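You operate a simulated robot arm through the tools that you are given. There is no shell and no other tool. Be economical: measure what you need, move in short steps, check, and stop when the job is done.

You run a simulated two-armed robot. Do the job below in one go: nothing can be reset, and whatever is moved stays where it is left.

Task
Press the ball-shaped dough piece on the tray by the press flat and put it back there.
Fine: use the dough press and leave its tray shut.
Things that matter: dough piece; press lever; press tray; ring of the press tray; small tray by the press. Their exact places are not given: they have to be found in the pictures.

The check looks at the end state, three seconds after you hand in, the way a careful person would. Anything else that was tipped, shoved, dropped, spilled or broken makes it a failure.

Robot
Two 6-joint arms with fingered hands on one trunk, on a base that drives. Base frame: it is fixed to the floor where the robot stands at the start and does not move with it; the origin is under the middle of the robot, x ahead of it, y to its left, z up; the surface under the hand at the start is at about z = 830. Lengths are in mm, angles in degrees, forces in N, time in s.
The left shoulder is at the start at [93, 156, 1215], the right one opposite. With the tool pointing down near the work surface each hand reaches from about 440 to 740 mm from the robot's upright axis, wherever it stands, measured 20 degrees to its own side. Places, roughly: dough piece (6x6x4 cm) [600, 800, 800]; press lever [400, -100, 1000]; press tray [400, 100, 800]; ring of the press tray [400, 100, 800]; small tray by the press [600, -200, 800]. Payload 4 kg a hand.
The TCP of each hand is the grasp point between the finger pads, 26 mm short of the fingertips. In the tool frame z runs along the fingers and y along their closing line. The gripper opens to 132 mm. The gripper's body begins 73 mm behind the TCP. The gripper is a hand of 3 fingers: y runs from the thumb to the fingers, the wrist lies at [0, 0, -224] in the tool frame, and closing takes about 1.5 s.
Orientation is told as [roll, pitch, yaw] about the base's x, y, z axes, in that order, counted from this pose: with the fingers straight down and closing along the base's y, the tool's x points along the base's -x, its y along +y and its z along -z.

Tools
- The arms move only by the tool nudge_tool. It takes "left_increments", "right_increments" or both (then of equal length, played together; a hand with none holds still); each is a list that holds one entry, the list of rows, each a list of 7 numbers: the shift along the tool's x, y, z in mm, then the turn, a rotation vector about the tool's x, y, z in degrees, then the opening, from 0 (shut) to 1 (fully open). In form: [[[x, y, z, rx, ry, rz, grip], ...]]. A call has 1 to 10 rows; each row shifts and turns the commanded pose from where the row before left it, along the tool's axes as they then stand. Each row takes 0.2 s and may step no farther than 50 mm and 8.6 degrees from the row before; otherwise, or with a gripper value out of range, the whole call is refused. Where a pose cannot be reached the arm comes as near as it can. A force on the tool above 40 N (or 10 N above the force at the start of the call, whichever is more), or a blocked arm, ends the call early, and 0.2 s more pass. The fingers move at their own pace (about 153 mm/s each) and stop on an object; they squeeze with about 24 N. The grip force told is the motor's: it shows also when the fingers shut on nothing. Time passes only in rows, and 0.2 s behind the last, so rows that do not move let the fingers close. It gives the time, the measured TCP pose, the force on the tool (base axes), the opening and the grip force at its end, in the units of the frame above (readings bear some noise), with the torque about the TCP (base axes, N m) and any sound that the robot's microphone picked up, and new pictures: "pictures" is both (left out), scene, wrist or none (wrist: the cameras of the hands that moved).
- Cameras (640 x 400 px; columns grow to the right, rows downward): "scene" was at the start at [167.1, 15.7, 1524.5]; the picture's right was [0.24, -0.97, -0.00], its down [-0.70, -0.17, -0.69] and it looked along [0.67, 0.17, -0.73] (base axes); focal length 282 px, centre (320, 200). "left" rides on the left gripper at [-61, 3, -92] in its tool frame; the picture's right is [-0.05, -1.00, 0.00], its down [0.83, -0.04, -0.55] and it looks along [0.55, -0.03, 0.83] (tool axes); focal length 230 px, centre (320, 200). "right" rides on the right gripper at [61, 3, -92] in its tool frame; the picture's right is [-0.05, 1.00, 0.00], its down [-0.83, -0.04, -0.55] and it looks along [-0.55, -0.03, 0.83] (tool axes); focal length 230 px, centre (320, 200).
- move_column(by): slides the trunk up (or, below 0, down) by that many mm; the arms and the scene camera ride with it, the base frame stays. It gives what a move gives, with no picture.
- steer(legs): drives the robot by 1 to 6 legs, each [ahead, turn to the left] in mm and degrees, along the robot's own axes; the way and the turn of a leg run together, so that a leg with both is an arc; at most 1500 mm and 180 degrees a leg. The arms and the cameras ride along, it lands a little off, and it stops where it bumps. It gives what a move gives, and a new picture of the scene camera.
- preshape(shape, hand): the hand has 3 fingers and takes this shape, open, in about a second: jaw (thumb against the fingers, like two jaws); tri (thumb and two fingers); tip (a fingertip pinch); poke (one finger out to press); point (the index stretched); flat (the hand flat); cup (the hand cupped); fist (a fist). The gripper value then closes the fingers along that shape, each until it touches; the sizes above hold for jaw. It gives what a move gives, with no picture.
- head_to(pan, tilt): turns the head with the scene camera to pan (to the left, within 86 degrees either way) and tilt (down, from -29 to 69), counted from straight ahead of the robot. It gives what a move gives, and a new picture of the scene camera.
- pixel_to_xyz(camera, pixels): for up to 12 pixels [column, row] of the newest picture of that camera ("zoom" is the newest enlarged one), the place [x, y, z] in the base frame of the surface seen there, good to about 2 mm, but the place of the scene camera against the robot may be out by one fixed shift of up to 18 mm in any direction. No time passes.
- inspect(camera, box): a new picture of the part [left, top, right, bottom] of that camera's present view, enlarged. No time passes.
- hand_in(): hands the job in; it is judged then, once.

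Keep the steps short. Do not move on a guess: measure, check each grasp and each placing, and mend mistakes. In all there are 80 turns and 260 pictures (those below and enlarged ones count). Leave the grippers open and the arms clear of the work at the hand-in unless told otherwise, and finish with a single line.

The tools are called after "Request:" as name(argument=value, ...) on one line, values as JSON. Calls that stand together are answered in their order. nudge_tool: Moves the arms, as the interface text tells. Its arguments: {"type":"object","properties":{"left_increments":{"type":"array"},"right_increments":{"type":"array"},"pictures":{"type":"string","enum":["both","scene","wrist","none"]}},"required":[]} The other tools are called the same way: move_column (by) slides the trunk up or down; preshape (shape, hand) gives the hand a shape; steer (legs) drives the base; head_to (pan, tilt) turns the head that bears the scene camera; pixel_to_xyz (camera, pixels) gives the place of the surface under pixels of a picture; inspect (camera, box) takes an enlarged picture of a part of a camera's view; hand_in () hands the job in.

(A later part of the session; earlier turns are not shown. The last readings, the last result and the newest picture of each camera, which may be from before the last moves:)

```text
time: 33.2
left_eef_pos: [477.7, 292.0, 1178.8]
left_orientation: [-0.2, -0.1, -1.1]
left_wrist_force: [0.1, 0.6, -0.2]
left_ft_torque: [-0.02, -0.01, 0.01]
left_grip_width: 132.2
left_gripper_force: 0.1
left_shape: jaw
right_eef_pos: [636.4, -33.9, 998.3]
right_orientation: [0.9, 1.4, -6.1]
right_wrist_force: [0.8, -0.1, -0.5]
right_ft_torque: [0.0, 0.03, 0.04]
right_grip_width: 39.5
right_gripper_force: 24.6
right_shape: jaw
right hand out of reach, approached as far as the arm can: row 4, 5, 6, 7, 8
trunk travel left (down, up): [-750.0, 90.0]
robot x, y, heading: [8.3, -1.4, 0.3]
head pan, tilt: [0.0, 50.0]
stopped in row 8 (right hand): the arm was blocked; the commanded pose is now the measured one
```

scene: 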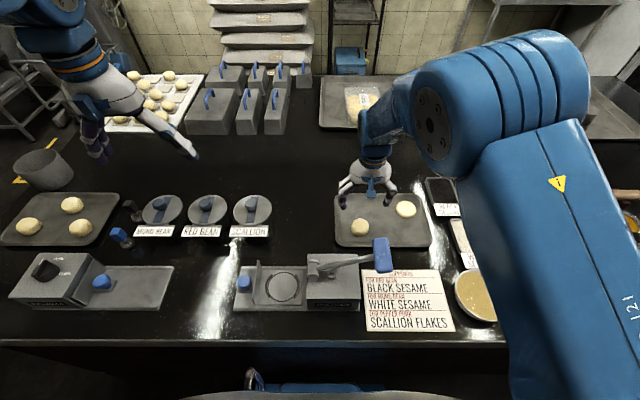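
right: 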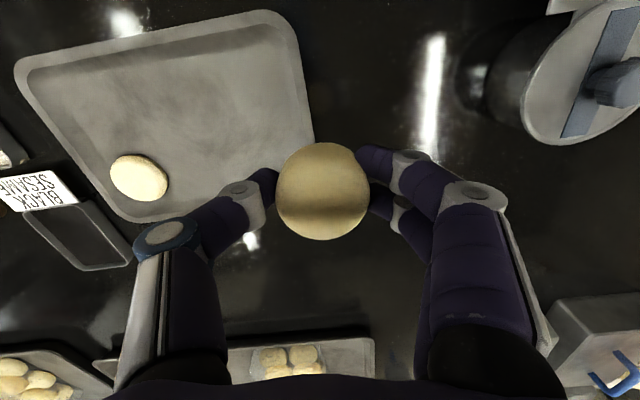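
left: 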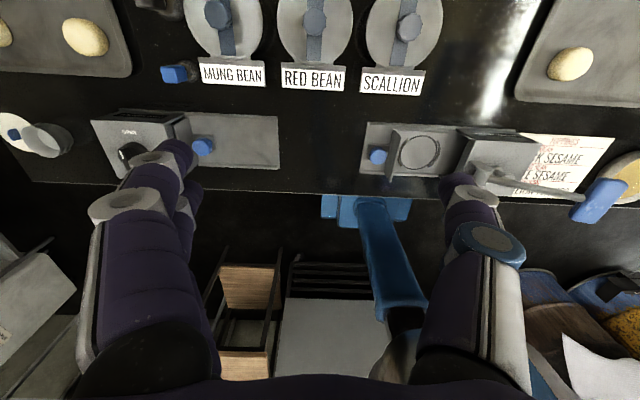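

The right hand can't cross that far left, so I need to shift the robot left instead. First I'll raise the hand and pull it into its comfortable area.

Request:
nudge_tool(right_increments=[[[4, -4, -8, 0, 0, -0.6, 0.25], [6, -6, -8, 0, 0, -0.6, 0.25], [8, -7, -9, 0, -0.2, -0.6, 0.25], [8, -8, -9, 0, -0.2, -0.6, 0.25], [8, -8, -9, 0, -0.2, -0.6, 0.25], [8, -8, -9, 0, -0.2, -0.6, 0.25], [8, -8, -9, 0, -0.2, -0.6, 0.25], [8, -8, -9, 0, 0, -0.6, 0.25], [8, -8, -9, 0, 0, -0.6, 0.25], [0, 0, 0, 0, 0, 0, 0.25]]], pictures="wrist")

```text
time: 33.5
left_eef_pos: [451.4, 290.3, 1156.0]
left_orientation: [-0.3, 3.8, -1.3]
left_wrist_force: [-0.2, -0.3, 0.5]
left_ft_torque: [-0.02, -0.05, 0.0]
left_grip_width: 131.8
left_gripper_force: 0.0
left_shape: jaw
right_eef_pos: [609.7, -47.7, 985.7]
right_orientation: [2.0, 3.8, -7.8]
right_wrist_force: [0.6, 0.1, -0.3]
right_ft_torque: [0.0, 0.01, 0.0]
right_grip_width: 39.5
right_gripper_force: 23.7
right_shape: jaw
trunk travel left (down, up): [-750.0, 90.0]
robot x, y, heading: [7.7, 2.2, -0.0]
head pan, tilt: [0.0, 50.0]
stopped in row 1 (right hand): the arm was blocked; the commanded pose is now the measured one
```

right: 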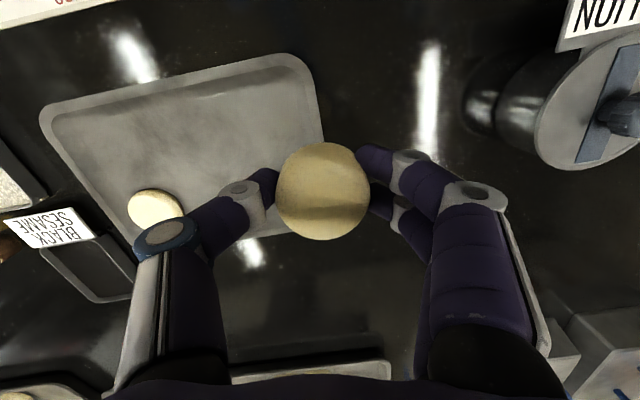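

It got pushed back again. As earlier, I'll move both arms outward together: right up and to its side, left forward and up.

Request:
nudge_tool(right_increments=[[[0, -4, -8, 0, 0, -0.6, 0.25], [2, -5, -8, 0, 0, -0.6, 0.25], [3, -6, -9, 0, -0.4, -0.6, 0.25], [3, -6, -9, -0.2, -0.4, -0.6, 0.25], [3, -6, -9, -0.2, -0.4, -0.6, 0.25], [3, -6, -9, -0.2, -0.4, -0.6, 0.25], [3, -6, -9, -0.2, -0.4, -0.6, 0.25], [3, -6, -9, -0.2, -0.4, -0.6, 0.25], [3, -6, -9, 0, -0.4, -0.6, 0.25], [0, 0, 0, 0, 0, 0, 0.25]]], left_increments=[[[-5, 0, -4, 0, 0, 0, 1], [-8, 0, -4, 0, 0, 0, 1], [-8, 0, -4, 0, -0.5, 0, 1], [-8, 0, -4, 0, -0.5, 0, 1], [-8, 0, -4, 0, -0.5, 0, 1], [-8, 0, -4, 0, -0.5, 0, 1], [-8, 0, -4, 0, -0.5, 0, 1], [-8, 0, -4, 0, -0.5, 0, 1], [-8, 0, -4, 0, -0.5, 0, 1], [0, 0, 0, 0, 0, 0, 1]]], pictures="scene")

```text
time: 35.7
left_eef_pos: [527.4, 290.0, 1219.1]
left_orientation: [-0.3, -4.7, -1.1]
left_wrist_force: [-1.3, 0.4, 1.0]
left_ft_torque: [0.02, 0.05, -0.03]
left_grip_width: 131.8
left_gripper_force: 0.1
left_shape: jaw
left hand out of reach, approached as far as the arm can: row 1, 2
right_eef_pos: [591.7, -91.7, 1087.7]
right_orientation: [3.3, -2.1, -1.6]
right_wrist_force: [-0.3, -0.6, 0.5]
right_ft_torque: [0.0, 0.03, -0.04]
right_grip_width: 39.4
right_gripper_force: 23.8
right_shape: jaw
trunk travel left (down, up): [-750.0, 90.0]
robot x, y, heading: [11.4, 1.1, -0.0]
head pan, tilt: [0.0, 50.0]
```

scene: 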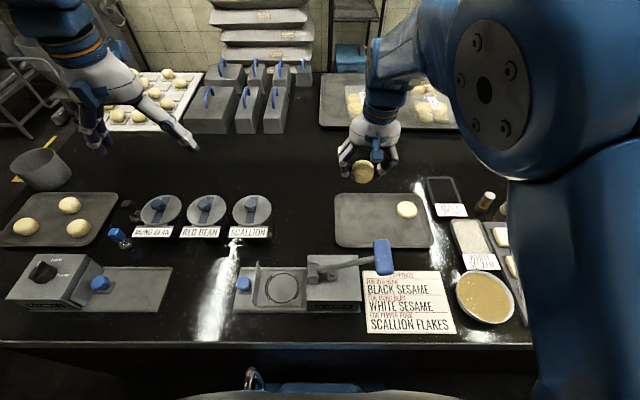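

The ball is secure at z 1088. Now I'll back up, turn left, advance and turn back, to end about 210 mm further left.

Request:
steer(legs=[[-280, 0], [0, 45], [300, 0], [0, -45]])

```text
time: 40.6
left_eef_pos: [-108.2, 571.9, 1226.8]
left_orientation: [-0.2, -5.1, 43.2]
left_wrist_force: [-0.7, -1.4, -2.5]
left_ft_torque: [0.16, -0.1, 0.0]
left_grip_width: 132.0
left_gripper_force: 0.0
left_shape: jaw
right_eef_pos: [206.2, 351.0, 1117.6]
right_orientation: [2.4, -5.7, 43.3]
right_wrist_force: [0.4, 0.5, 0.9]
right_ft_torque: [-0.08, 0.07, -0.03]
right_grip_width: 39.1
right_gripper_force: 23.6
right_shape: jaw
trunk travel left (down, up): [-750.0, 90.0]
robot x, y, heading: [-237.9, 35.4, 47.2]
head pan, tilt: [0.0, 50.0]
stopped in leg 3: the robot was blocked; the commanded pose is now the measured one
```

scene: 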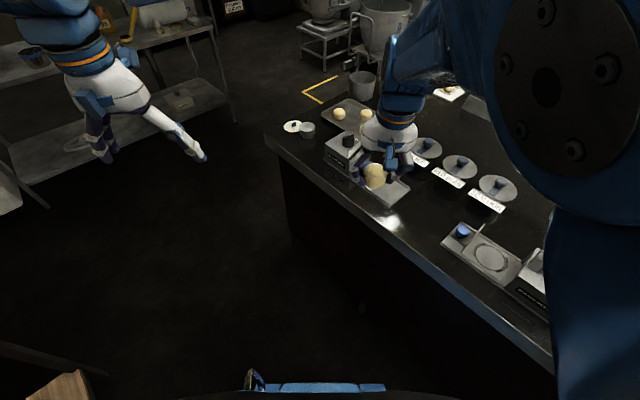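

The drive stopped in leg 3. I'll look around the base to find what blocked it.

Request:
head_to(pan=45, tilt=65)

Request:
head_to(pan=-40, tilt=65)

```text
time: 41.7
left_eef_pos: [-99.9, 578.7, 1211.6]
left_orientation: [-0.3, -3.0, 43.3]
left_wrist_force: [0.2, -0.1, 0.7]
left_ft_torque: [0.01, -0.01, 0.01]
left_grip_width: 131.9
left_gripper_force: 0.1
left_shape: jaw
right_eef_pos: [214.0, 357.9, 1108.9]
right_orientation: [2.7, -4.6, 43.1]
right_wrist_force: [-0.2, 1.1, 0.0]
right_ft_torque: [-0.01, -0.03, 0.03]
right_grip_width: 39.2
right_gripper_force: 24.1
right_shape: jaw
trunk travel left (down, up): [-750.0, 90.0]
robot x, y, heading: [-235.8, 38.5, 47.1]
head pan, tilt: [45.0, 65.0]
```

scene: 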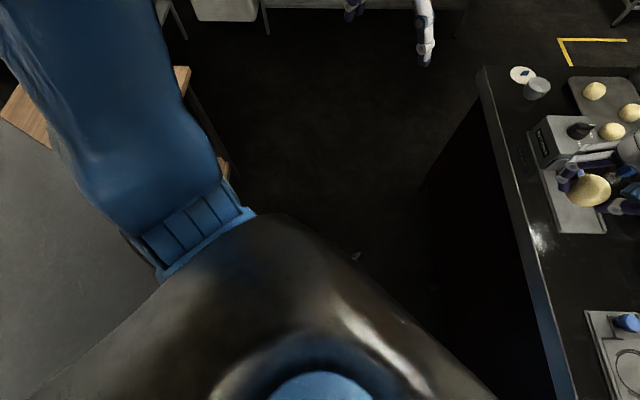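

```text
time: 43.3
left_eef_pos: [-99.5, 579.4, 1210.7]
left_orientation: [-0.4, -3.0, 43.2]
left_wrist_force: [0.9, -0.6, 0.5]
left_ft_torque: [-0.02, 0.01, 0.03]
left_grip_width: 132.1
left_gripper_force: 0.1
left_shape: jaw
right_eef_pos: [214.7, 358.0, 1107.9]
right_orientation: [2.7, -4.5, 43.1]
right_wrist_force: [-1.1, 0.5, -0.7]
right_ft_torque: [-0.05, 0.0, -0.01]
right_grip_width: 39.1
right_gripper_force: 24.1
right_shape: jaw
trunk travel left (down, up): [-750.0, 90.0]
robot x, y, heading: [-236.3, 38.0, 47.1]
head pan, tilt: [-40.0, 65.0]
```

scene: 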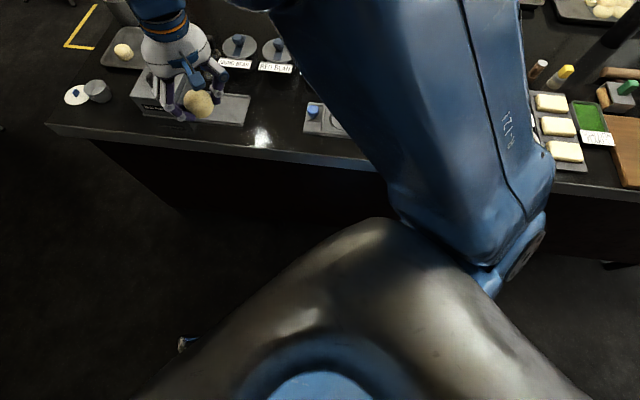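

Request:
head_to(pan=70, tilt=55)

Request:
pixel_to_xyz(camera="scene", pixels=[[100, 300], [200, 300], [300, 300], [60, 150], [250, 150], [250, 200], [320, 60], [200, 380], [400, 250], [300, 130], [180, 250], [330, 200]])

```text
time: 45.2
left_eef_pos: [-99.4, 579.7, 1211.7]
left_orientation: [-0.3, -2.9, 43.2]
left_wrist_force: [0.6, 0.0, -0.6]
left_ft_torque: [-0.02, 0.06, 0.01]
left_grip_width: 131.9
left_gripper_force: 0.0
left_shape: jaw
right_eef_pos: [214.4, 358.0, 1108.5]
right_orientation: [2.6, -4.5, 43.1]
right_wrist_force: [-0.4, 0.3, 0.5]
right_ft_torque: [-0.05, -0.01, -0.04]
right_grip_width: 39.2
right_gripper_force: 23.6
right_shape: jaw
trunk travel left (down, up): [-750.0, 90.0]
robot x, y, heading: [-236.7, 34.9, 47.1]
head pan, tilt: [70.0, 55.0]
```

scene: 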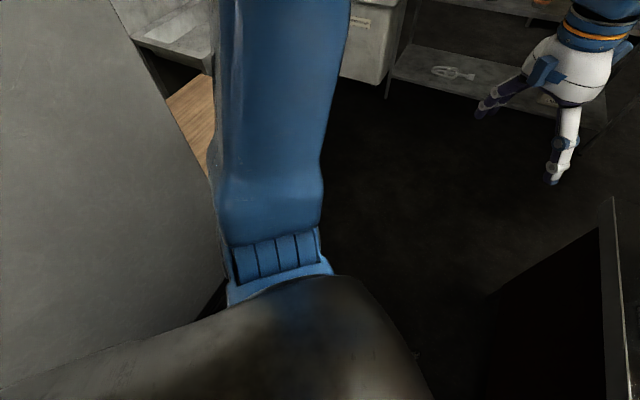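

```text
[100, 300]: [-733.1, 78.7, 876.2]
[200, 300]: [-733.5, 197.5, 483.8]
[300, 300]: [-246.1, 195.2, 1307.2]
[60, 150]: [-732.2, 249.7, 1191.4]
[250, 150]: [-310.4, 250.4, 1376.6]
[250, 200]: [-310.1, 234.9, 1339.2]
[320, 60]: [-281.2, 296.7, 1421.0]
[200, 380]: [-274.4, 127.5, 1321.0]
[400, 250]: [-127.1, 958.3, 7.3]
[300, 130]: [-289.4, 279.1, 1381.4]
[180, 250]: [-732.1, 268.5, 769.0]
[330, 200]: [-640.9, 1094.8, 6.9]
```

There's a cabinet at x≈-733 behind me. From here I can simply turn right 25° and advance about 120 mm, so the ring sits in the right hand's comfortable zone.

Request:
steer(legs=[[0, -25], [120, 0]])

Request:
head_to(pan=-20, tilt=50)

```text
time: 47.7
left_eef_pos: [207.3, 521.9, 1238.1]
left_orientation: [-0.2, -6.3, 19.4]
left_wrist_force: [1.0, -0.3, 1.9]
left_ft_torque: [0.0, 0.04, -0.01]
left_grip_width: 131.9
left_gripper_force: 0.1
left_shape: jaw
right_eef_pos: [402.8, 191.4, 1122.2]
right_orientation: [2.5, -6.2, 19.6]
right_wrist_force: [1.2, 0.6, 1.9]
right_ft_torque: [-0.02, 0.11, -0.01]
right_grip_width: 38.9
right_gripper_force: 24.0
right_shape: jaw
trunk travel left (down, up): [-750.0, 90.0]
robot x, y, heading: [-126.9, 81.8, 23.4]
head pan, tilt: [70.0, 55.0]
```

scene: 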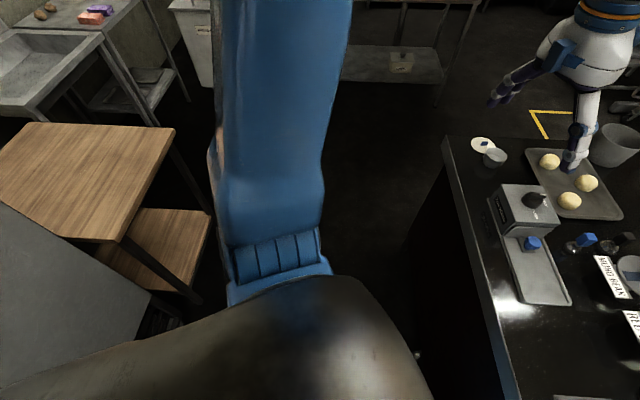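

```text
time: 49.4
left_eef_pos: [212.2, 522.0, 1204.4]
left_orientation: [-0.3, -1.4, 19.3]
left_wrist_force: [0.3, -0.6, -0.3]
left_ft_torque: [-0.04, 0.01, -0.01]
left_grip_width: 132.3
left_gripper_force: 0.0
left_shape: jaw
right_eef_pos: [411.5, 191.5, 1121.9]
right_orientation: [3.2, -6.0, 18.9]
right_wrist_force: [1.1, 0.2, -0.3]
right_ft_torque: [0.0, 0.01, 0.04]
right_grip_width: 39.0
right_gripper_force: 23.5
right_shape: jaw
trunk travel left (down, up): [-750.0, 90.0]
robot x, y, heading: [-127.0, 82.2, 23.2]
head pan, tilt: [-20.0, 50.0]
```

scene: 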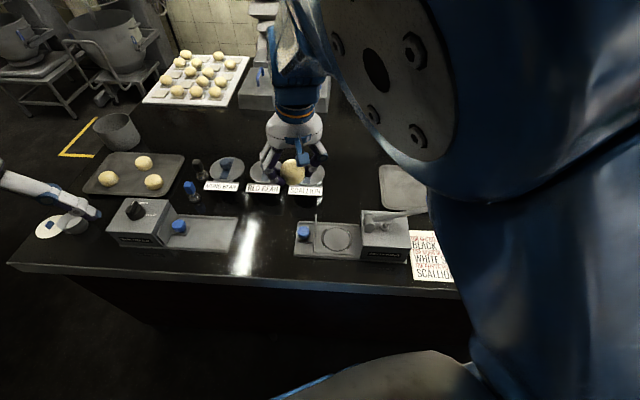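

The robot is in place at (-127,82), heading 23°. Up here at z 1122 I'll level the hand and turn it about -72°, so the closing line runs roughly along x and the slim side faces the press box.

Request:
nudge_tool(right_increments=[[[0, 0, 0, 1.6, 3, 0, 0.25], [0, 0, 0, 1.6, 3, 0, 0.25], [0, 0, 0, 0, 0, 5, 0.25], [0, 0, 0, 0, 0, 8, 0.25], [0, 0, 0, 0, 0, 8, 0.25], [0, 0, 0, 0, 0, 8, 0.25], [0, 0, 0, 0, 0, 8, 0.25], [0, 0, 0, 0, 0, 8, 0.25], [0, 0, 0, 0, 0, 8, 0.25], [0, 0, 0, 0, 0, 8, 0.25]]], pictures="both")

```text
time: 51.6
left_eef_pos: [212.4, 521.1, 1205.4]
left_orientation: [-0.3, -1.5, 19.3]
left_wrist_force: [0.1, -0.1, 0.1]
left_ft_torque: [0.01, 0.01, 0.0]
left_grip_width: 132.0
left_gripper_force: 0.0
left_shape: jaw
right_eef_pos: [408.8, 189.8, 1122.5]
right_orientation: [0.1, 0.1, -42.2]
right_wrist_force: [0.2, -0.1, -0.8]
right_ft_torque: [-0.01, 0.02, -0.01]
right_grip_width: 39.2
right_gripper_force: 24.3
right_shape: jaw
trunk travel left (down, up): [-750.0, 90.0]
robot x, y, heading: [-124.5, 85.3, 23.2]
head pan, tilt: [-20.0, 50.0]
```

scene: 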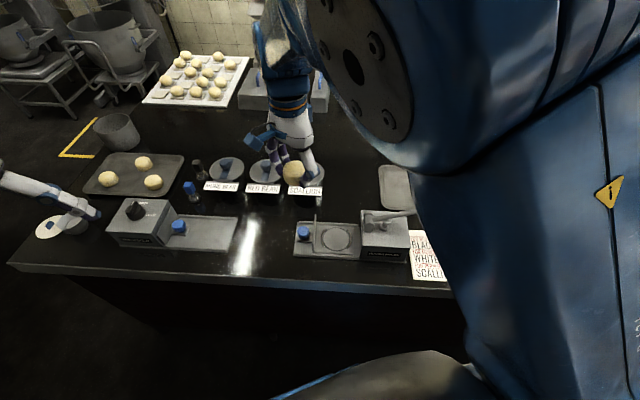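
right: 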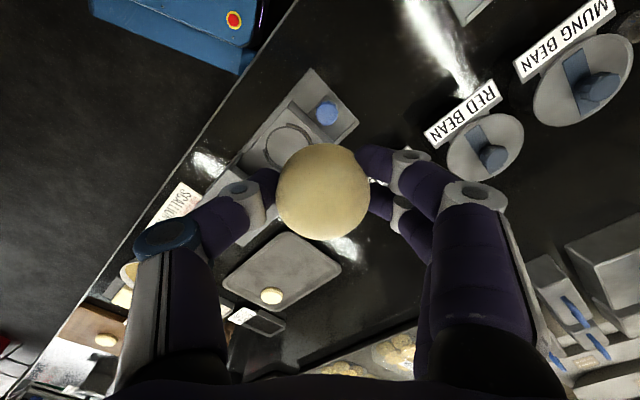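

The turn works. I'll turn 32° more.

Request:
nudge_tool(right_increments=[[[0, 0, 0, 0, 0, 8, 0.25], [0, 0, 0, 0, 0, 8, 0.25], [0, 0, 0, 0, 0, 8, 0.25], [0, 0, 0, 0, 0, 8, 0.25], [0, 0, 0, 0, 0, 0, 0.25], [0, 0, 0, 0, 0, 0, 0.25]]], pictures="wrist")

```text
time: 53.0
left_eef_pos: [211.3, 521.9, 1205.1]
left_orientation: [-0.4, -1.6, 19.3]
left_wrist_force: [0.3, -0.1, -0.6]
left_ft_torque: [0.01, 0.01, -0.03]
left_grip_width: 132.1
left_gripper_force: 0.0
left_shape: jaw
right_eef_pos: [409.0, 189.9, 1121.8]
right_orientation: [0.0, 0.1, -74.0]
right_wrist_force: [-0.4, -0.6, -0.6]
right_ft_torque: [-0.02, 0.02, -0.01]
right_grip_width: 39.4
right_gripper_force: 23.6
right_shape: jaw
trunk travel left (down, up): [-750.0, 90.0]
robot x, y, heading: [-125.3, 81.9, 23.2]
head pan, tilt: [-20.0, 50.0]
```

right: 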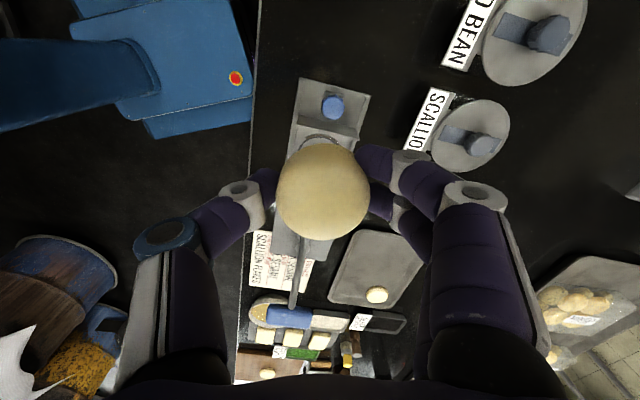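

The hand is turned to -74°. I'll move over the ring (433,85) and come down to z≈970.

Request:
nudge_tool(right_increments=[[[-8, 0, 12, 0, 0, 0, 0.25], [-12, -1, 17, 0, 0, 0, 0.25], [-12, -1, 17, 0, 0, 0, 0.25], [-12, -1, 17, 0, 0, 0, 0.25], [-13, -1, 17, 0, 0, 0, 0.25], [-13, -1, 17, 0, 0, 0, 0.25], [-13, -1, 17, 0, 0, 0, 0.25], [-13, 0, 17, 0, 0, 0, 0.25], [-12, 0, 17, 0, 0, 0, 0.25], [0, 0, 0, 0, 0, 0, 0.25]]], pictures="both")

```text
time: 55.2
left_eef_pos: [211.6, 521.3, 1205.9]
left_orientation: [-0.3, -1.6, 19.3]
left_wrist_force: [0.6, 0.7, 0.2]
left_ft_torque: [0.0, -0.02, -0.04]
left_grip_width: 132.0
left_gripper_force: 0.0
left_shape: jaw
right_eef_pos: [432.9, 86.5, 973.9]
right_orientation: [0.1, -0.9, -73.5]
right_wrist_force: [0.2, 0.6, -0.5]
right_ft_torque: [0.01, -0.01, 0.03]
right_grip_width: 39.0
right_gripper_force: 24.1
right_shape: jaw
trunk travel left (down, up): [-750.0, 90.0]
robot x, y, heading: [-124.7, 84.8, 23.4]
head pan, tilt: [-20.0, 50.0]
```

scene: 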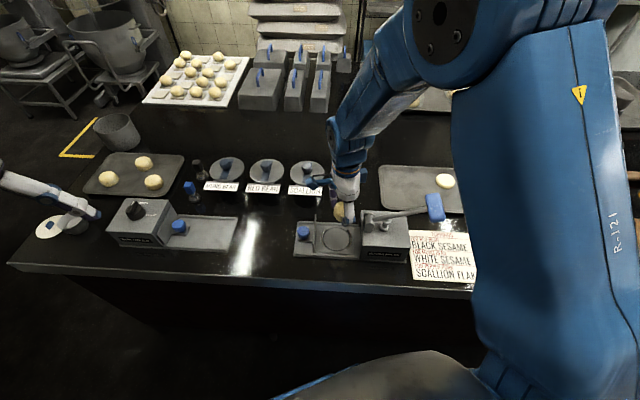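
right: 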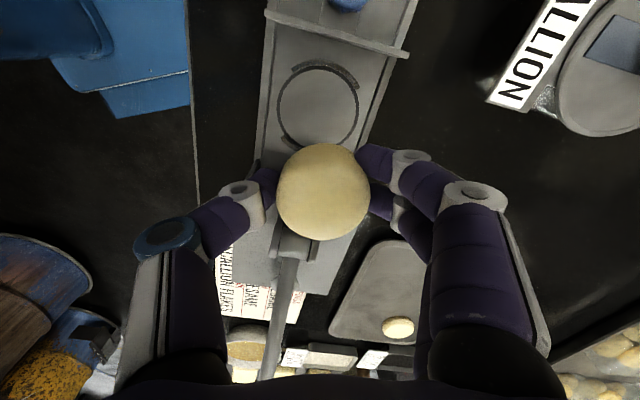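

Smooth. I'll measure the ring, plate and knob from this wrist view.

Request:
pixel_to_xyz(camera="right", pixels=[[277, 107], [358, 102], [318, 68], [318, 105], [300, 142], [335, 33], [345, 25], [348, 3], [290, 245]])

Request:
inspect(camera="right", box=[220, 0, 440, 138])

```text
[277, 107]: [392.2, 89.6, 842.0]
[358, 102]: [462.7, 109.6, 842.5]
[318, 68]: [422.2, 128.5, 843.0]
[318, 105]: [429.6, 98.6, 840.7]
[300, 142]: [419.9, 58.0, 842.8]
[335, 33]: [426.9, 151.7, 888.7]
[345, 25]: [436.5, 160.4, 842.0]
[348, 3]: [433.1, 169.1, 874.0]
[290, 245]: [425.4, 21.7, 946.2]
```

```text
2.90 times, centred on (330, 69) of right
```

zoom: 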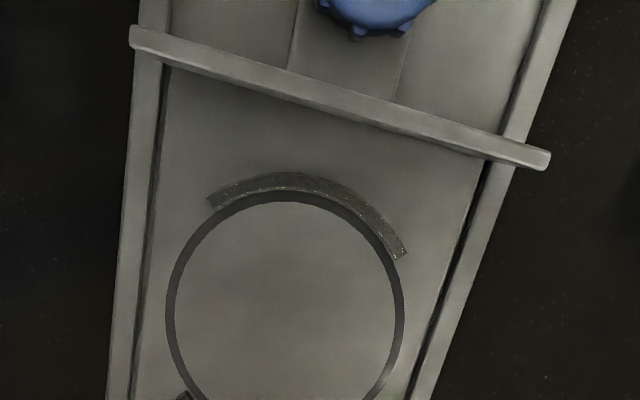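

The ring centre from this view is about (428,93), surface 841. I'll descend to z≈900 over it and check again.

Request:
nudge_tool(right_increments=[[[1, -0.5, 8, 0, 0.2, 0, 0.25], [1, -0.5, 9, 0, 0.2, 0, 0.25], [1, -0.5, 9, 0, 0.2, 0, 0.25], [1, -0.5, 9, 0, 0.2, 0, 0.25], [1, -0.5, 9, 0, 0.1, 0, 0.25], [1, -0.5, 9, 0, 0, 0, 0.25], [0.7, -0.2, 9, 0, 0, 0, 0.25], [0, 0, 9, 0, 0, 0, 0.25], [0, 0, 4, 0, 0, 0, 0.25], [0, 0, 0, 0, 0, 0, 0.25]]], pictures="both")

```text
time: 57.4
left_eef_pos: [210.9, 521.1, 1205.1]
left_orientation: [-0.3, -1.6, 19.3]
left_wrist_force: [0.3, -0.1, -0.1]
left_ft_torque: [-0.01, 0.03, 0.03]
left_grip_width: 132.1
left_gripper_force: 0.0
left_shape: jaw
right_eef_pos: [428.8, 90.7, 898.5]
right_orientation: [0.2, 0.1, -73.4]
right_wrist_force: [0.2, 0.3, -1.0]
right_ft_torque: [-0.01, 0.01, -0.02]
right_grip_width: 39.5
right_gripper_force: 24.0
right_shape: jaw
trunk travel left (down, up): [-750.0, 90.0]
robot x, y, heading: [-124.5, 82.4, 23.3]
head pan, tilt: [-20.0, 50.0]
```

scene: 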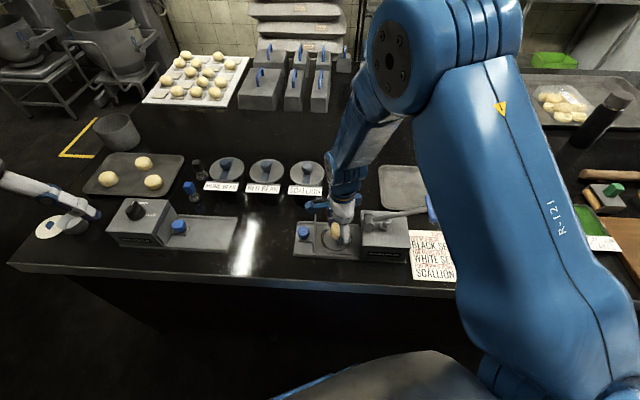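
right: 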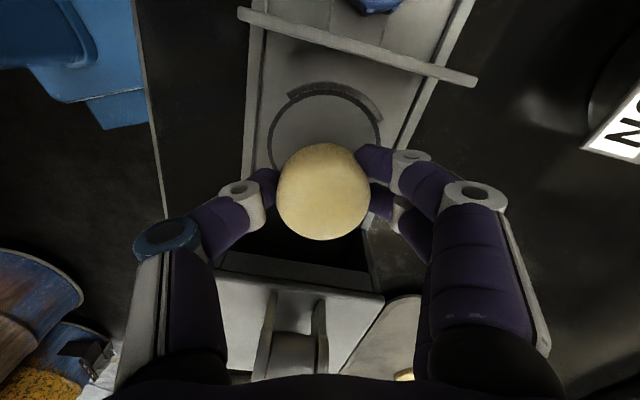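

Request:
inspect(camera="scene", box=[280, 180, 440, 280])

Request:
pixel_to_xyz(camera="right", pixels=[[272, 142], [381, 140], [330, 92], [290, 107], [368, 115]])

```text
4.00 times, centred on (360, 230) of scene
```

zoom: 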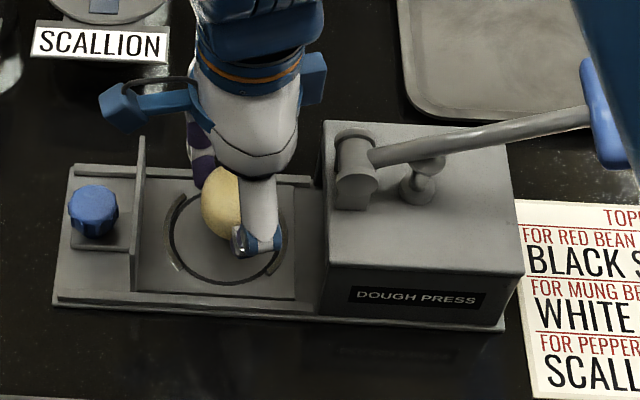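

```text
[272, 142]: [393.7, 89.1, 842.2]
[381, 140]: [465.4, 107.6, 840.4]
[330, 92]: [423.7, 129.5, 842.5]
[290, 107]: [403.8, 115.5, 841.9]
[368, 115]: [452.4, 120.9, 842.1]
```

A circle fit puts the ring centre at (431,93). When picked, the TCP was 30 mm above the tray, so I'll place it at TCP z≈872, correcting by 2 mm.

Request:
nudge_tool(right_increments=[[[0.7, 1.2, 4, 0, 0, 0, 0.25], [0.6, 1.2, 4, 0, 0, 0, 0.25], [0, 0, 4, 0, 0, 0, 0.25], [0, 0, 4, 0, 0, 0, 0.25], [0, 0, 4, 0, 0, 0, 0.25], [0, 0, 3, 0, 0, 0, 0.25], [0, 0, 2, 0, 0, 0, 0.25], [0, 0, 1, 0, 0, 0, 0.25], [0, 0, 0, 0, 0, 0, 0.25]]], pictures="wrist")

Request:
inspect(camera="scene", box=[280, 180, 440, 280])

```text
time: 59.4
left_eef_pos: [211.1, 521.3, 1204.9]
left_orientation: [-0.4, -1.5, 19.4]
left_wrist_force: [0.2, -0.1, 0.4]
left_ft_torque: [0.01, -0.03, 0.01]
left_grip_width: 131.9
left_gripper_force: 0.1
left_shape: jaw
right_eef_pos: [430.7, 92.0, 874.4]
right_orientation: [0.1, 0.1, -73.6]
right_wrist_force: [-0.2, 0.2, -0.7]
right_ft_torque: [0.01, 0.01, 0.0]
right_grip_width: 39.0
right_gripper_force: 23.6
right_shape: jaw
trunk travel left (down, up): [-750.0, 90.0]
robot x, y, heading: [-124.5, 83.3, 23.5]
head pan, tilt: [-20.0, 50.0]
```

right: 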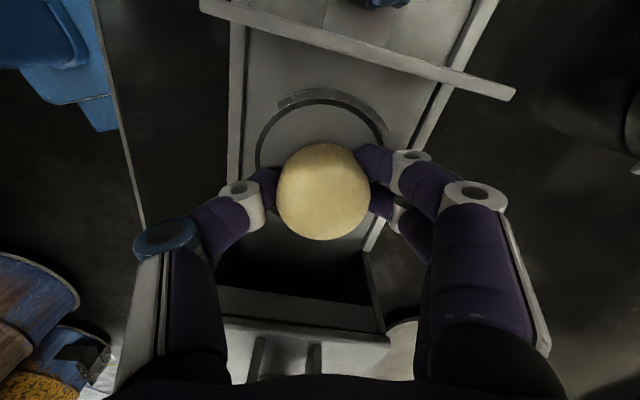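

```text
4.00 times, centred on (360, 230) of scene
```

zoom: 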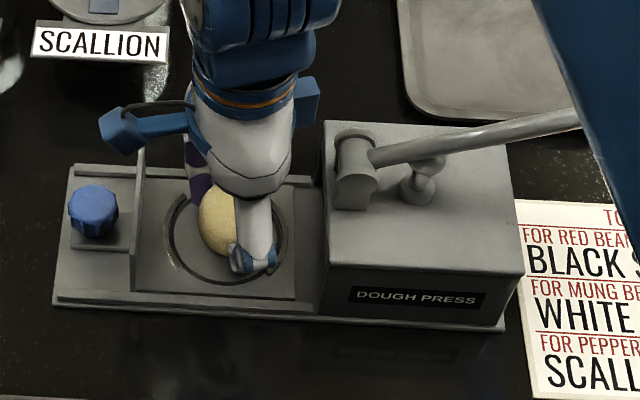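

It's inside the ring, just above the surface. I'll lower 3 mm and open.

Request:
nudge_tool(right_increments=[[[0, 0.5, 1.5, 0, 0, 0, 0.25], [0, 0, 1.5, 0, 0, 0, 0.25], [0, 0, 0, 0, 0, 0, 0.25], [0, 0, 0, 0, 0, 0, 0.4], [0, 0, 0, 0, 0, 0, 0.55], [0, 0, 0, 0, 0, 0, 0.55]]], pictures="wrist")

```text
time: 60.8
left_eef_pos: [212.0, 520.1, 1206.7]
left_orientation: [-0.4, -1.5, 19.3]
left_wrist_force: [0.1, 0.1, 0.2]
left_ft_torque: [-0.02, 0.0, 0.01]
left_grip_width: 132.0
left_gripper_force: 0.0
left_shape: jaw
right_eef_pos: [430.7, 92.0, 870.7]
right_orientation: [0.1, 0.1, -73.5]
right_wrist_force: [-0.8, 1.0, -0.5]
right_ft_torque: [0.03, 0.02, 0.03]
right_grip_width: 72.1
right_gripper_force: 0.1
right_shape: jaw
trunk travel left (down, up): [-750.0, 90.0]
robot x, y, heading: [-125.0, 86.2, 23.2]
head pan, tilt: [-20.0, 50.0]
```

right: 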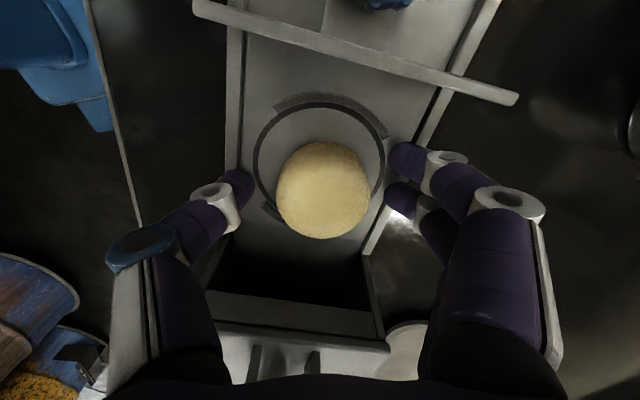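

Released inside the ring. I'll raise the hand straight up to z≈975 and check.

Request:
nudge_tool(right_increments=[[[0, 0, -8, 0, 0, 0, 0.6], [0, 0, -10, 0, 0, 0, 0.6], [0, 0, -12, 0, 0, 0, 0.6], [0, 0, -12, 0, 0, 0, 0.6], [0, 0, -12, 0, 0, 0, 0.6], [0, 0, -12, 0, 0, 0, 0.6], [0, 0, -12, 0, 0, 0, 0.6], [0, 0, -12, 0, 0, 0, 0.6], [0, 0, -12, 0, 0, 0, 0.6], [0, 0, 0, 0, 0, 0, 0.6]]], pictures="both")

Request:
inspect(camera="right", box=[200, 0, 460, 162])

```text
time: 63.0
left_eef_pos: [211.2, 521.5, 1205.1]
left_orientation: [-0.4, -1.5, 19.3]
left_wrist_force: [-0.3, 0.2, 0.2]
left_ft_torque: [0.02, 0.01, -0.01]
left_grip_width: 131.7
left_gripper_force: 0.0
left_shape: jaw
right_eef_pos: [428.9, 92.7, 970.0]
right_orientation: [0.2, 0.2, -73.6]
right_wrist_force: [0.0, 0.1, 0.2]
right_ft_torque: [0.02, 0.0, 0.02]
right_grip_width: 78.7
right_gripper_force: 0.0
right_shape: jaw
trunk travel left (down, up): [-750.0, 90.0]
robot x, y, heading: [-123.7, 83.1, 23.6]
head pan, tilt: [-20.0, 50.0]
```

scene: 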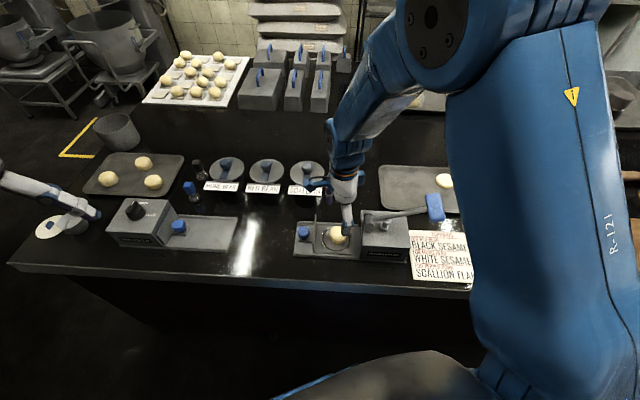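
right: 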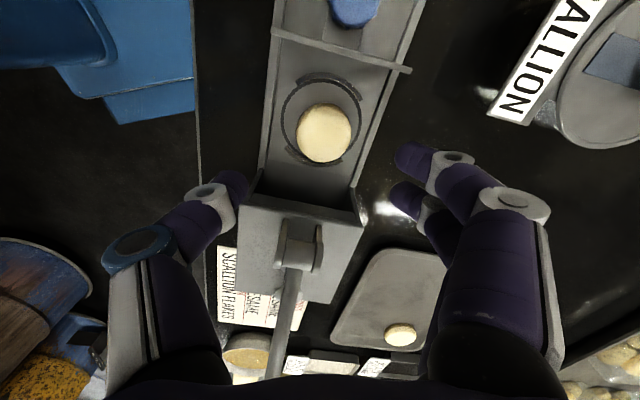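

```text
2.46 times, centred on (330, 81) of right
```

zoom: 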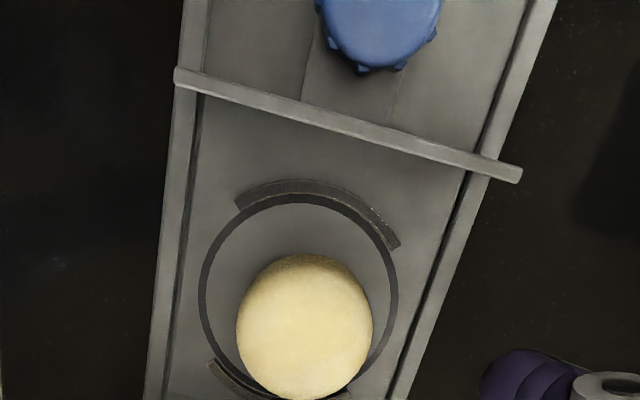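

Request:
pixel_to_xyz(camera="right", pixels=[[324, 130], [300, 132], [348, 132], [322, 107], [324, 155], [284, 118], [362, 115], [318, 83]])

Request:
inspect(camera="scene", box=[280, 190, 440, 280])

```text
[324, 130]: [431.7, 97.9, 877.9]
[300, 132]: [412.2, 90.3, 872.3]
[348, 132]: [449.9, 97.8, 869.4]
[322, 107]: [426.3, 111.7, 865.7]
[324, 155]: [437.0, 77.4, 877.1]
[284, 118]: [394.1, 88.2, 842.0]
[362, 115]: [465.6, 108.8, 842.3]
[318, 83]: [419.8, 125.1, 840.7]
```

```text
4.00 times, centred on (360, 235) of scene
```

zoom: 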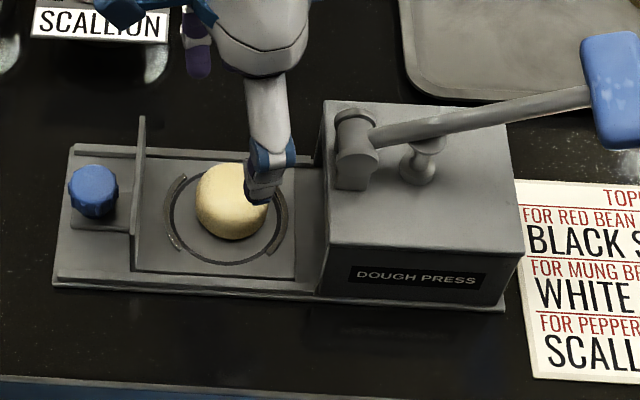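

The dough is centred in the ring at about (431,95). Next is the tray knob at about (433,172). I'll go over it, turn to about -84° and tilt the hand so its body leans away from the press post; opening 60%.

Request:
nudge_tool(right_increments=[[[13, 4.5, 0, 0, 0, 0, 0.6], [13, 4.5, 0, 0, 0, 0, 0.6], [13, 4.5, 0, 0, 0, 0, 0.6], [13, 4.5, 0, 0, 0, 0, 0.6], [13, 4.5, 0, 0, 0, 0, 0.6], [13, 4.5, 0, 0, 0, 5, 0.6], [0, 0, 0, 0, -3, 5, 0.6], [0, 0, 0, 0, -6, 0, 0.6], [0, 0, 0, 0, -6, 0, 0.6], [0, 0, 0, 0, -5, 0, 0.6]]], pictures="both")

```text
time: 65.2
left_eef_pos: [211.8, 521.3, 1204.4]
left_orientation: [-0.4, -1.5, 19.3]
left_wrist_force: [-0.3, -0.2, 0.4]
left_ft_torque: [0.0, -0.02, 0.0]
left_grip_width: 131.9
left_gripper_force: 0.0
left_shape: jaw
right_eef_pos: [445.5, 161.9, 976.0]
right_orientation: [-0.7, -17.1, -87.0]
right_wrist_force: [0.0, 0.0, -0.1]
right_ft_torque: [0.0, 0.0, -0.06]
right_grip_width: 78.9
right_gripper_force: 0.1
right_shape: jaw
trunk travel left (down, up): [-750.0, 90.0]
robot x, y, heading: [-125.2, 82.6, 23.1]
head pan, tilt: [-20.0, 50.0]
```

scene: 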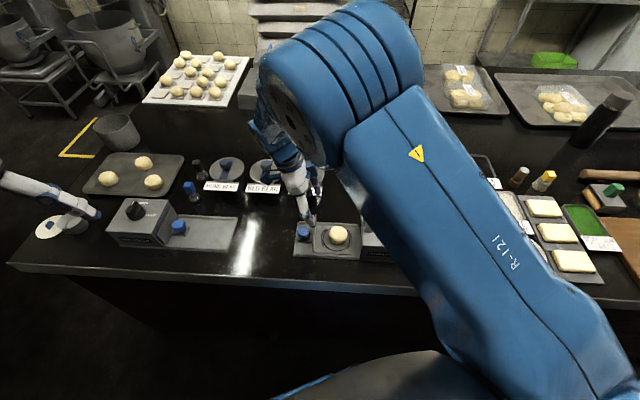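
right: 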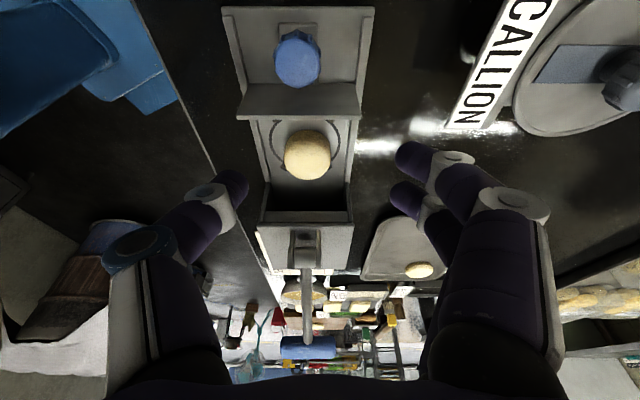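

Request:
pixel_to_xyz(camera="right", pixels=[[298, 58], [276, 60], [319, 57], [297, 35], [298, 86], [300, 100], [300, 115], [307, 155]])

Request:
inspect(camera="right", box=[200, 0, 420, 138])

```text
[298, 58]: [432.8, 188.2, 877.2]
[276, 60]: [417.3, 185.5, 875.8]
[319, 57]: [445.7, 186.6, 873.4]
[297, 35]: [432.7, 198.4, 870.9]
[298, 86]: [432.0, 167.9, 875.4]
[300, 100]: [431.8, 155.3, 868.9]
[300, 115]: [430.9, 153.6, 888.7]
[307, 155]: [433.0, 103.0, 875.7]
```

```text
2.90 times, centred on (310, 69) of right
```

zoom: 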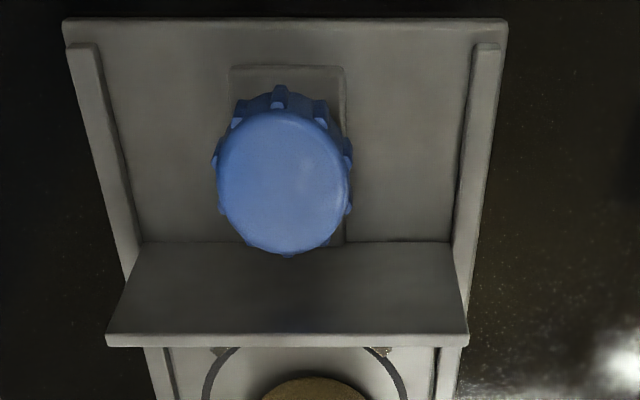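

The knob is centred at about (432,182), Ø32, top 877; the plate is at y≈153, top 889. I'll shift to the +y side, then slide down along the tilted fingers towards it, stopping short to check.

Request:
nudge_tool(right_increments=[[[13, -3, 0, 0, 0, 0, 0.6], [13, -3, 0, 0, 0, 0, 0.6], [13, -3, 0, 0, 0, 0, 0.6], [13, -3, 0, 0, 0, 0, 0.6], [0, 0, 10, 0, 0, 0, 0.6], [0, 0, 13, 0, 0, 0, 0.6], [0, 0, 13, 0, 0, 0, 0.6], [0, 0, 13, 0, 0, 0, 0.6], [0, 0, 11, 0, 0, 0, 0.6], [0, 0, 0, 0, 0, 0, 0.6]]], pictures="wrist")

```text
time: 67.4
left_eef_pos: [210.7, 521.3, 1206.5]
left_orientation: [-0.4, -1.5, 19.3]
left_wrist_force: [-0.4, 0.9, -0.8]
left_ft_torque: [-0.02, -0.04, -0.03]
left_grip_width: 132.0
left_gripper_force: 0.1
left_shape: jaw
right_eef_pos: [452.3, 185.2, 895.6]
right_orientation: [0.3, -20.0, -83.6]
right_wrist_force: [0.2, 0.5, 0.2]
right_ft_torque: [-0.01, 0.0, -0.01]
right_grip_width: 78.8
right_gripper_force: 0.0
right_shape: jaw
right hand out of reach, approached as far as the arm can: row 1, 2, 3, 4
trunk travel left (down, up): [-750.0, 90.0]
robot x, y, heading: [-123.9, 85.1, 23.3]
head pan, tilt: [-20.0, 50.0]
```

right: 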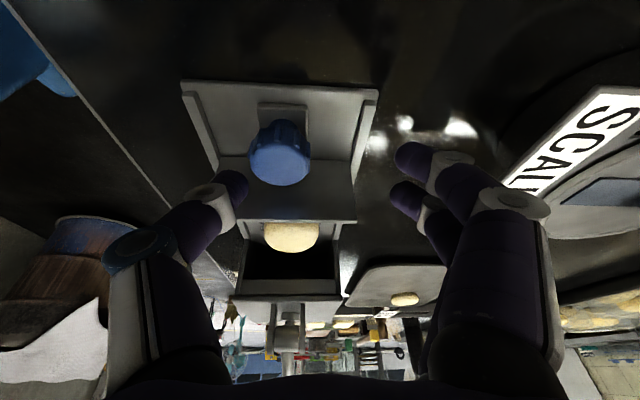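

I'm 20 mm too far in +x. I'll shift towards -x and check the reach.

Request:
nudge_tool(right_increments=[[[0, -5, 0, 0, 0, 0, 0.6], [0, -5, 0, 0, 0, 0, 0.6], [0, -5, 0, 0, 0, 0, 0.6], [0, -4, 0, 0, 0, 0, 0.6], [0, 0, 0, 0, 0, 0, 0.6], [0, 0, 0, 0, 0, 0, 0.6]]], pictures="wrist")

```text
time: 68.8
left_eef_pos: [211.1, 521.9, 1205.5]
left_orientation: [-0.4, -1.5, 19.2]
left_wrist_force: [0.4, 0.6, -0.4]
left_ft_torque: [0.02, 0.02, 0.01]
left_grip_width: 132.1
left_gripper_force: 0.0
left_shape: jaw
right_eef_pos: [434.9, 175.2, 892.9]
right_orientation: [-0.6, -19.4, -84.9]
right_wrist_force: [-0.4, 0.1, -0.8]
right_ft_torque: [-0.02, 0.01, 0.04]
right_grip_width: 78.9
right_gripper_force: 0.1
right_shape: jaw
trunk travel left (down, up): [-750.0, 90.0]
robot x, y, heading: [-125.3, 81.0, 23.2]
head pan, tilt: [-20.0, 50.0]
```

right: 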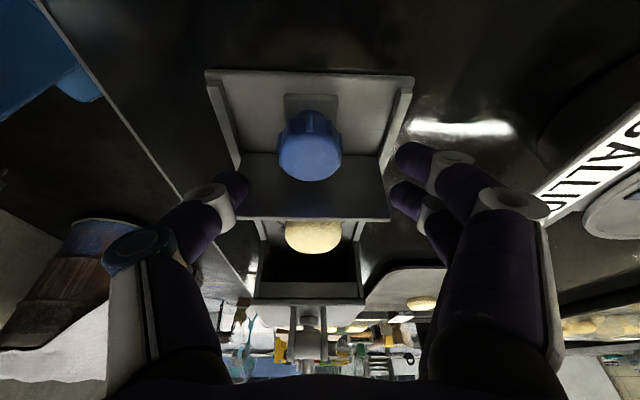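

Now (435,175,893). I'll shift 17 mm along tool x to get over the knob, then 15 mm down along the fingers.

Request:
nudge_tool(right_increments=[[[4, -1, 0, 0, 0, 0, 0.6], [5, -1, 0, 0, 0, 0, 0.6], [5, 0, 0, 0, 0, 0, 0.6], [3, 0, 0, 0, 0, 0, 0.6], [0, 0, 4, 0, 0, 0, 0.6], [0, 0, 4, 0, 0, 0, 0.6], [0, 0, 4, 0, 0, 0, 0.6], [0, 0, 3, 0, 0, 0, 0.6], [0, 0, 0, 0, 0, 0, 0.6]]], pictures="both")

Request:
inspect(camera="scene", box=[260, 170, 420, 270])

```text
time: 70.8
left_eef_pos: [210.8, 521.1, 1206.2]
left_orientation: [-0.4, -1.5, 19.3]
left_wrist_force: [1.5, -0.5, 0.2]
left_ft_torque: [0.01, -0.02, 0.01]
left_grip_width: 131.9
left_gripper_force: 0.2
left_shape: jaw
right_eef_pos: [439.2, 186.6, 874.8]
right_orientation: [0.0, -19.7, -84.3]
right_wrist_force: [-0.9, 0.0, -0.1]
right_ft_torque: [-0.02, 0.01, 0.0]
right_grip_width: 78.5
right_gripper_force: 0.1
right_shape: jaw
right hand out of reach, approached as far as the arm can: row 2, 4
trunk travel left (down, up): [-750.0, 90.0]
robot x, y, heading: [-125.8, 82.7, 23.5]
head pan, tilt: [-20.0, 50.0]
```

scene: 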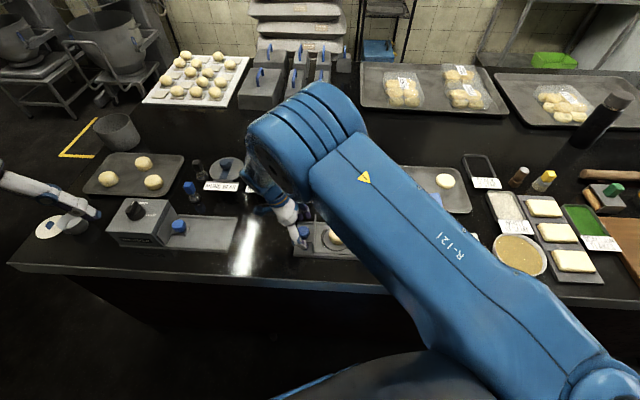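
right: 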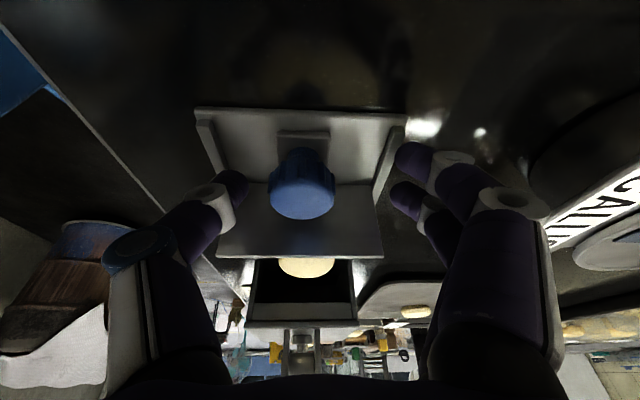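

```text
4.00 times, centred on (340, 220) of scene
```

zoom: 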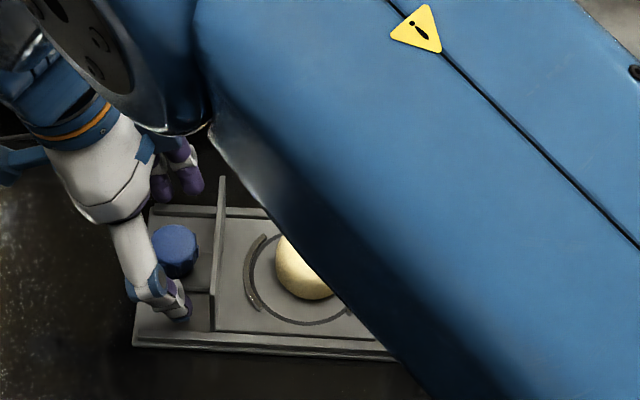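

The knob lies between the fingers but 7 mm off centre. I'll shift by -6 mm and close.

Request:
nudge_tool(right_increments=[[[0, -3, 0, 0, 0, 0, 0.6], [0, -3.5, 0, 0, 0, 0, 0.6], [0, 0, 0, 0, 0, 0, 0.6], [0, 0, 0, 0, 0, 0, 0.4], [0, 0, 0, 0, 0, 0, 0.3], [0, 0, 0, 0, 0, 0, 0.1], [0, 0, 0, 0, 0, 0, 0.1], [0, 0, 0, 0, 0, 0, 0.1]]], pictures="wrist")

```text
time: 72.6
left_eef_pos: [211.8, 521.5, 1205.9]
left_orientation: [-0.5, -1.5, 19.4]
left_wrist_force: [0.1, 0.7, -0.3]
left_ft_torque: [-0.07, -0.05, 0.0]
left_grip_width: 132.1
left_gripper_force: 0.0
left_shape: jaw
right_eef_pos: [434.1, 183.4, 873.5]
right_orientation: [-0.4, -19.5, -84.8]
right_wrist_force: [-9.2, -3.7, -11.8]
right_ft_torque: [-0.05, 0.26, -0.01]
right_grip_width: 19.6
right_gripper_force: 23.7
right_shape: jaw
trunk travel left (down, up): [-750.0, 90.0]
robot x, y, heading: [-124.4, 81.6, 23.5]
head pan, tilt: [-20.0, 50.0]
```

right: 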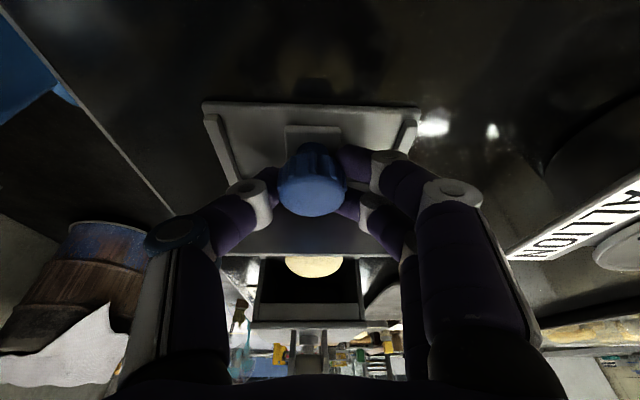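

Gripped with 24 N. Now I'll push the tray in along base -y, the first 70 mm.

Request:
nudge_tool(right_increments=[[[-4.7, -0.4, 1.7, 0, 0, 0, 0.1], [-7.5, -0.7, 2.66, 0, 0, 0, 0.1], [-7.5, -0.7, 2.66, 0, 0, 0, 0.1], [-7.5, -0.7, 2.66, 0, 0, 0, 0.1], [-7.5, -0.7, 2.66, 0, 0, 0, 0.1], [-7.5, -0.7, 2.66, 0, 0, 0, 0.1], [-7.5, -0.7, 2.66, 0, 0, 0, 0.1], [-7.5, -0.7, 2.66, 0, 0, 0, 0.1], [-7.5, -0.7, 2.66, 0, 0, 0, 0.1], [0, 0, 0, 0, 0, 0, 0.1]]], pictures="both")

```text
time: 74.8
left_eef_pos: [212.9, 522.0, 1204.6]
left_orientation: [-0.4, -1.4, 19.3]
left_wrist_force: [-0.1, -0.5, -0.3]
left_ft_torque: [0.01, -0.03, -0.01]
left_grip_width: 132.0
left_gripper_force: 0.0
left_shape: jaw
right_eef_pos: [431.6, 118.8, 873.8]
right_orientation: [0.0, -20.0, -83.7]
right_wrist_force: [-13.3, -0.5, -29.7]
right_ft_torque: [0.0, 0.44, -0.07]
right_grip_width: 17.1
right_gripper_force: 23.9
right_shape: jaw
trunk travel left (down, up): [-750.0, 90.0]
robot x, y, heading: [-127.7, 81.7, 23.5]
head pan, tilt: [-20.0, 50.0]
```

scene: 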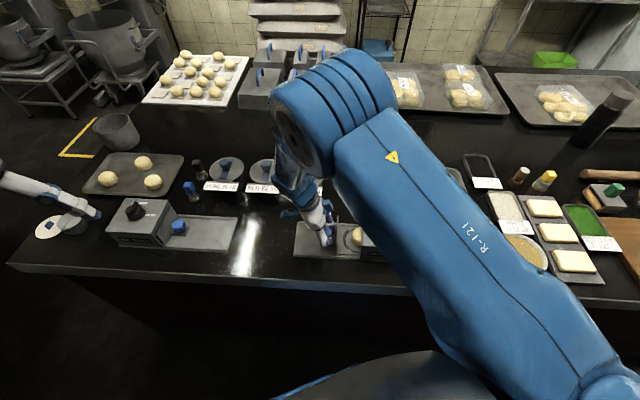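
right: 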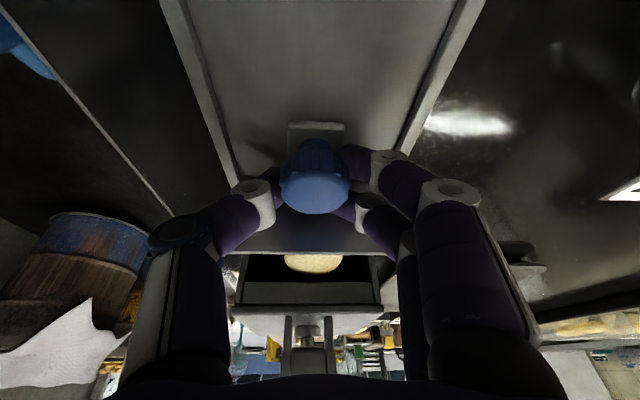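

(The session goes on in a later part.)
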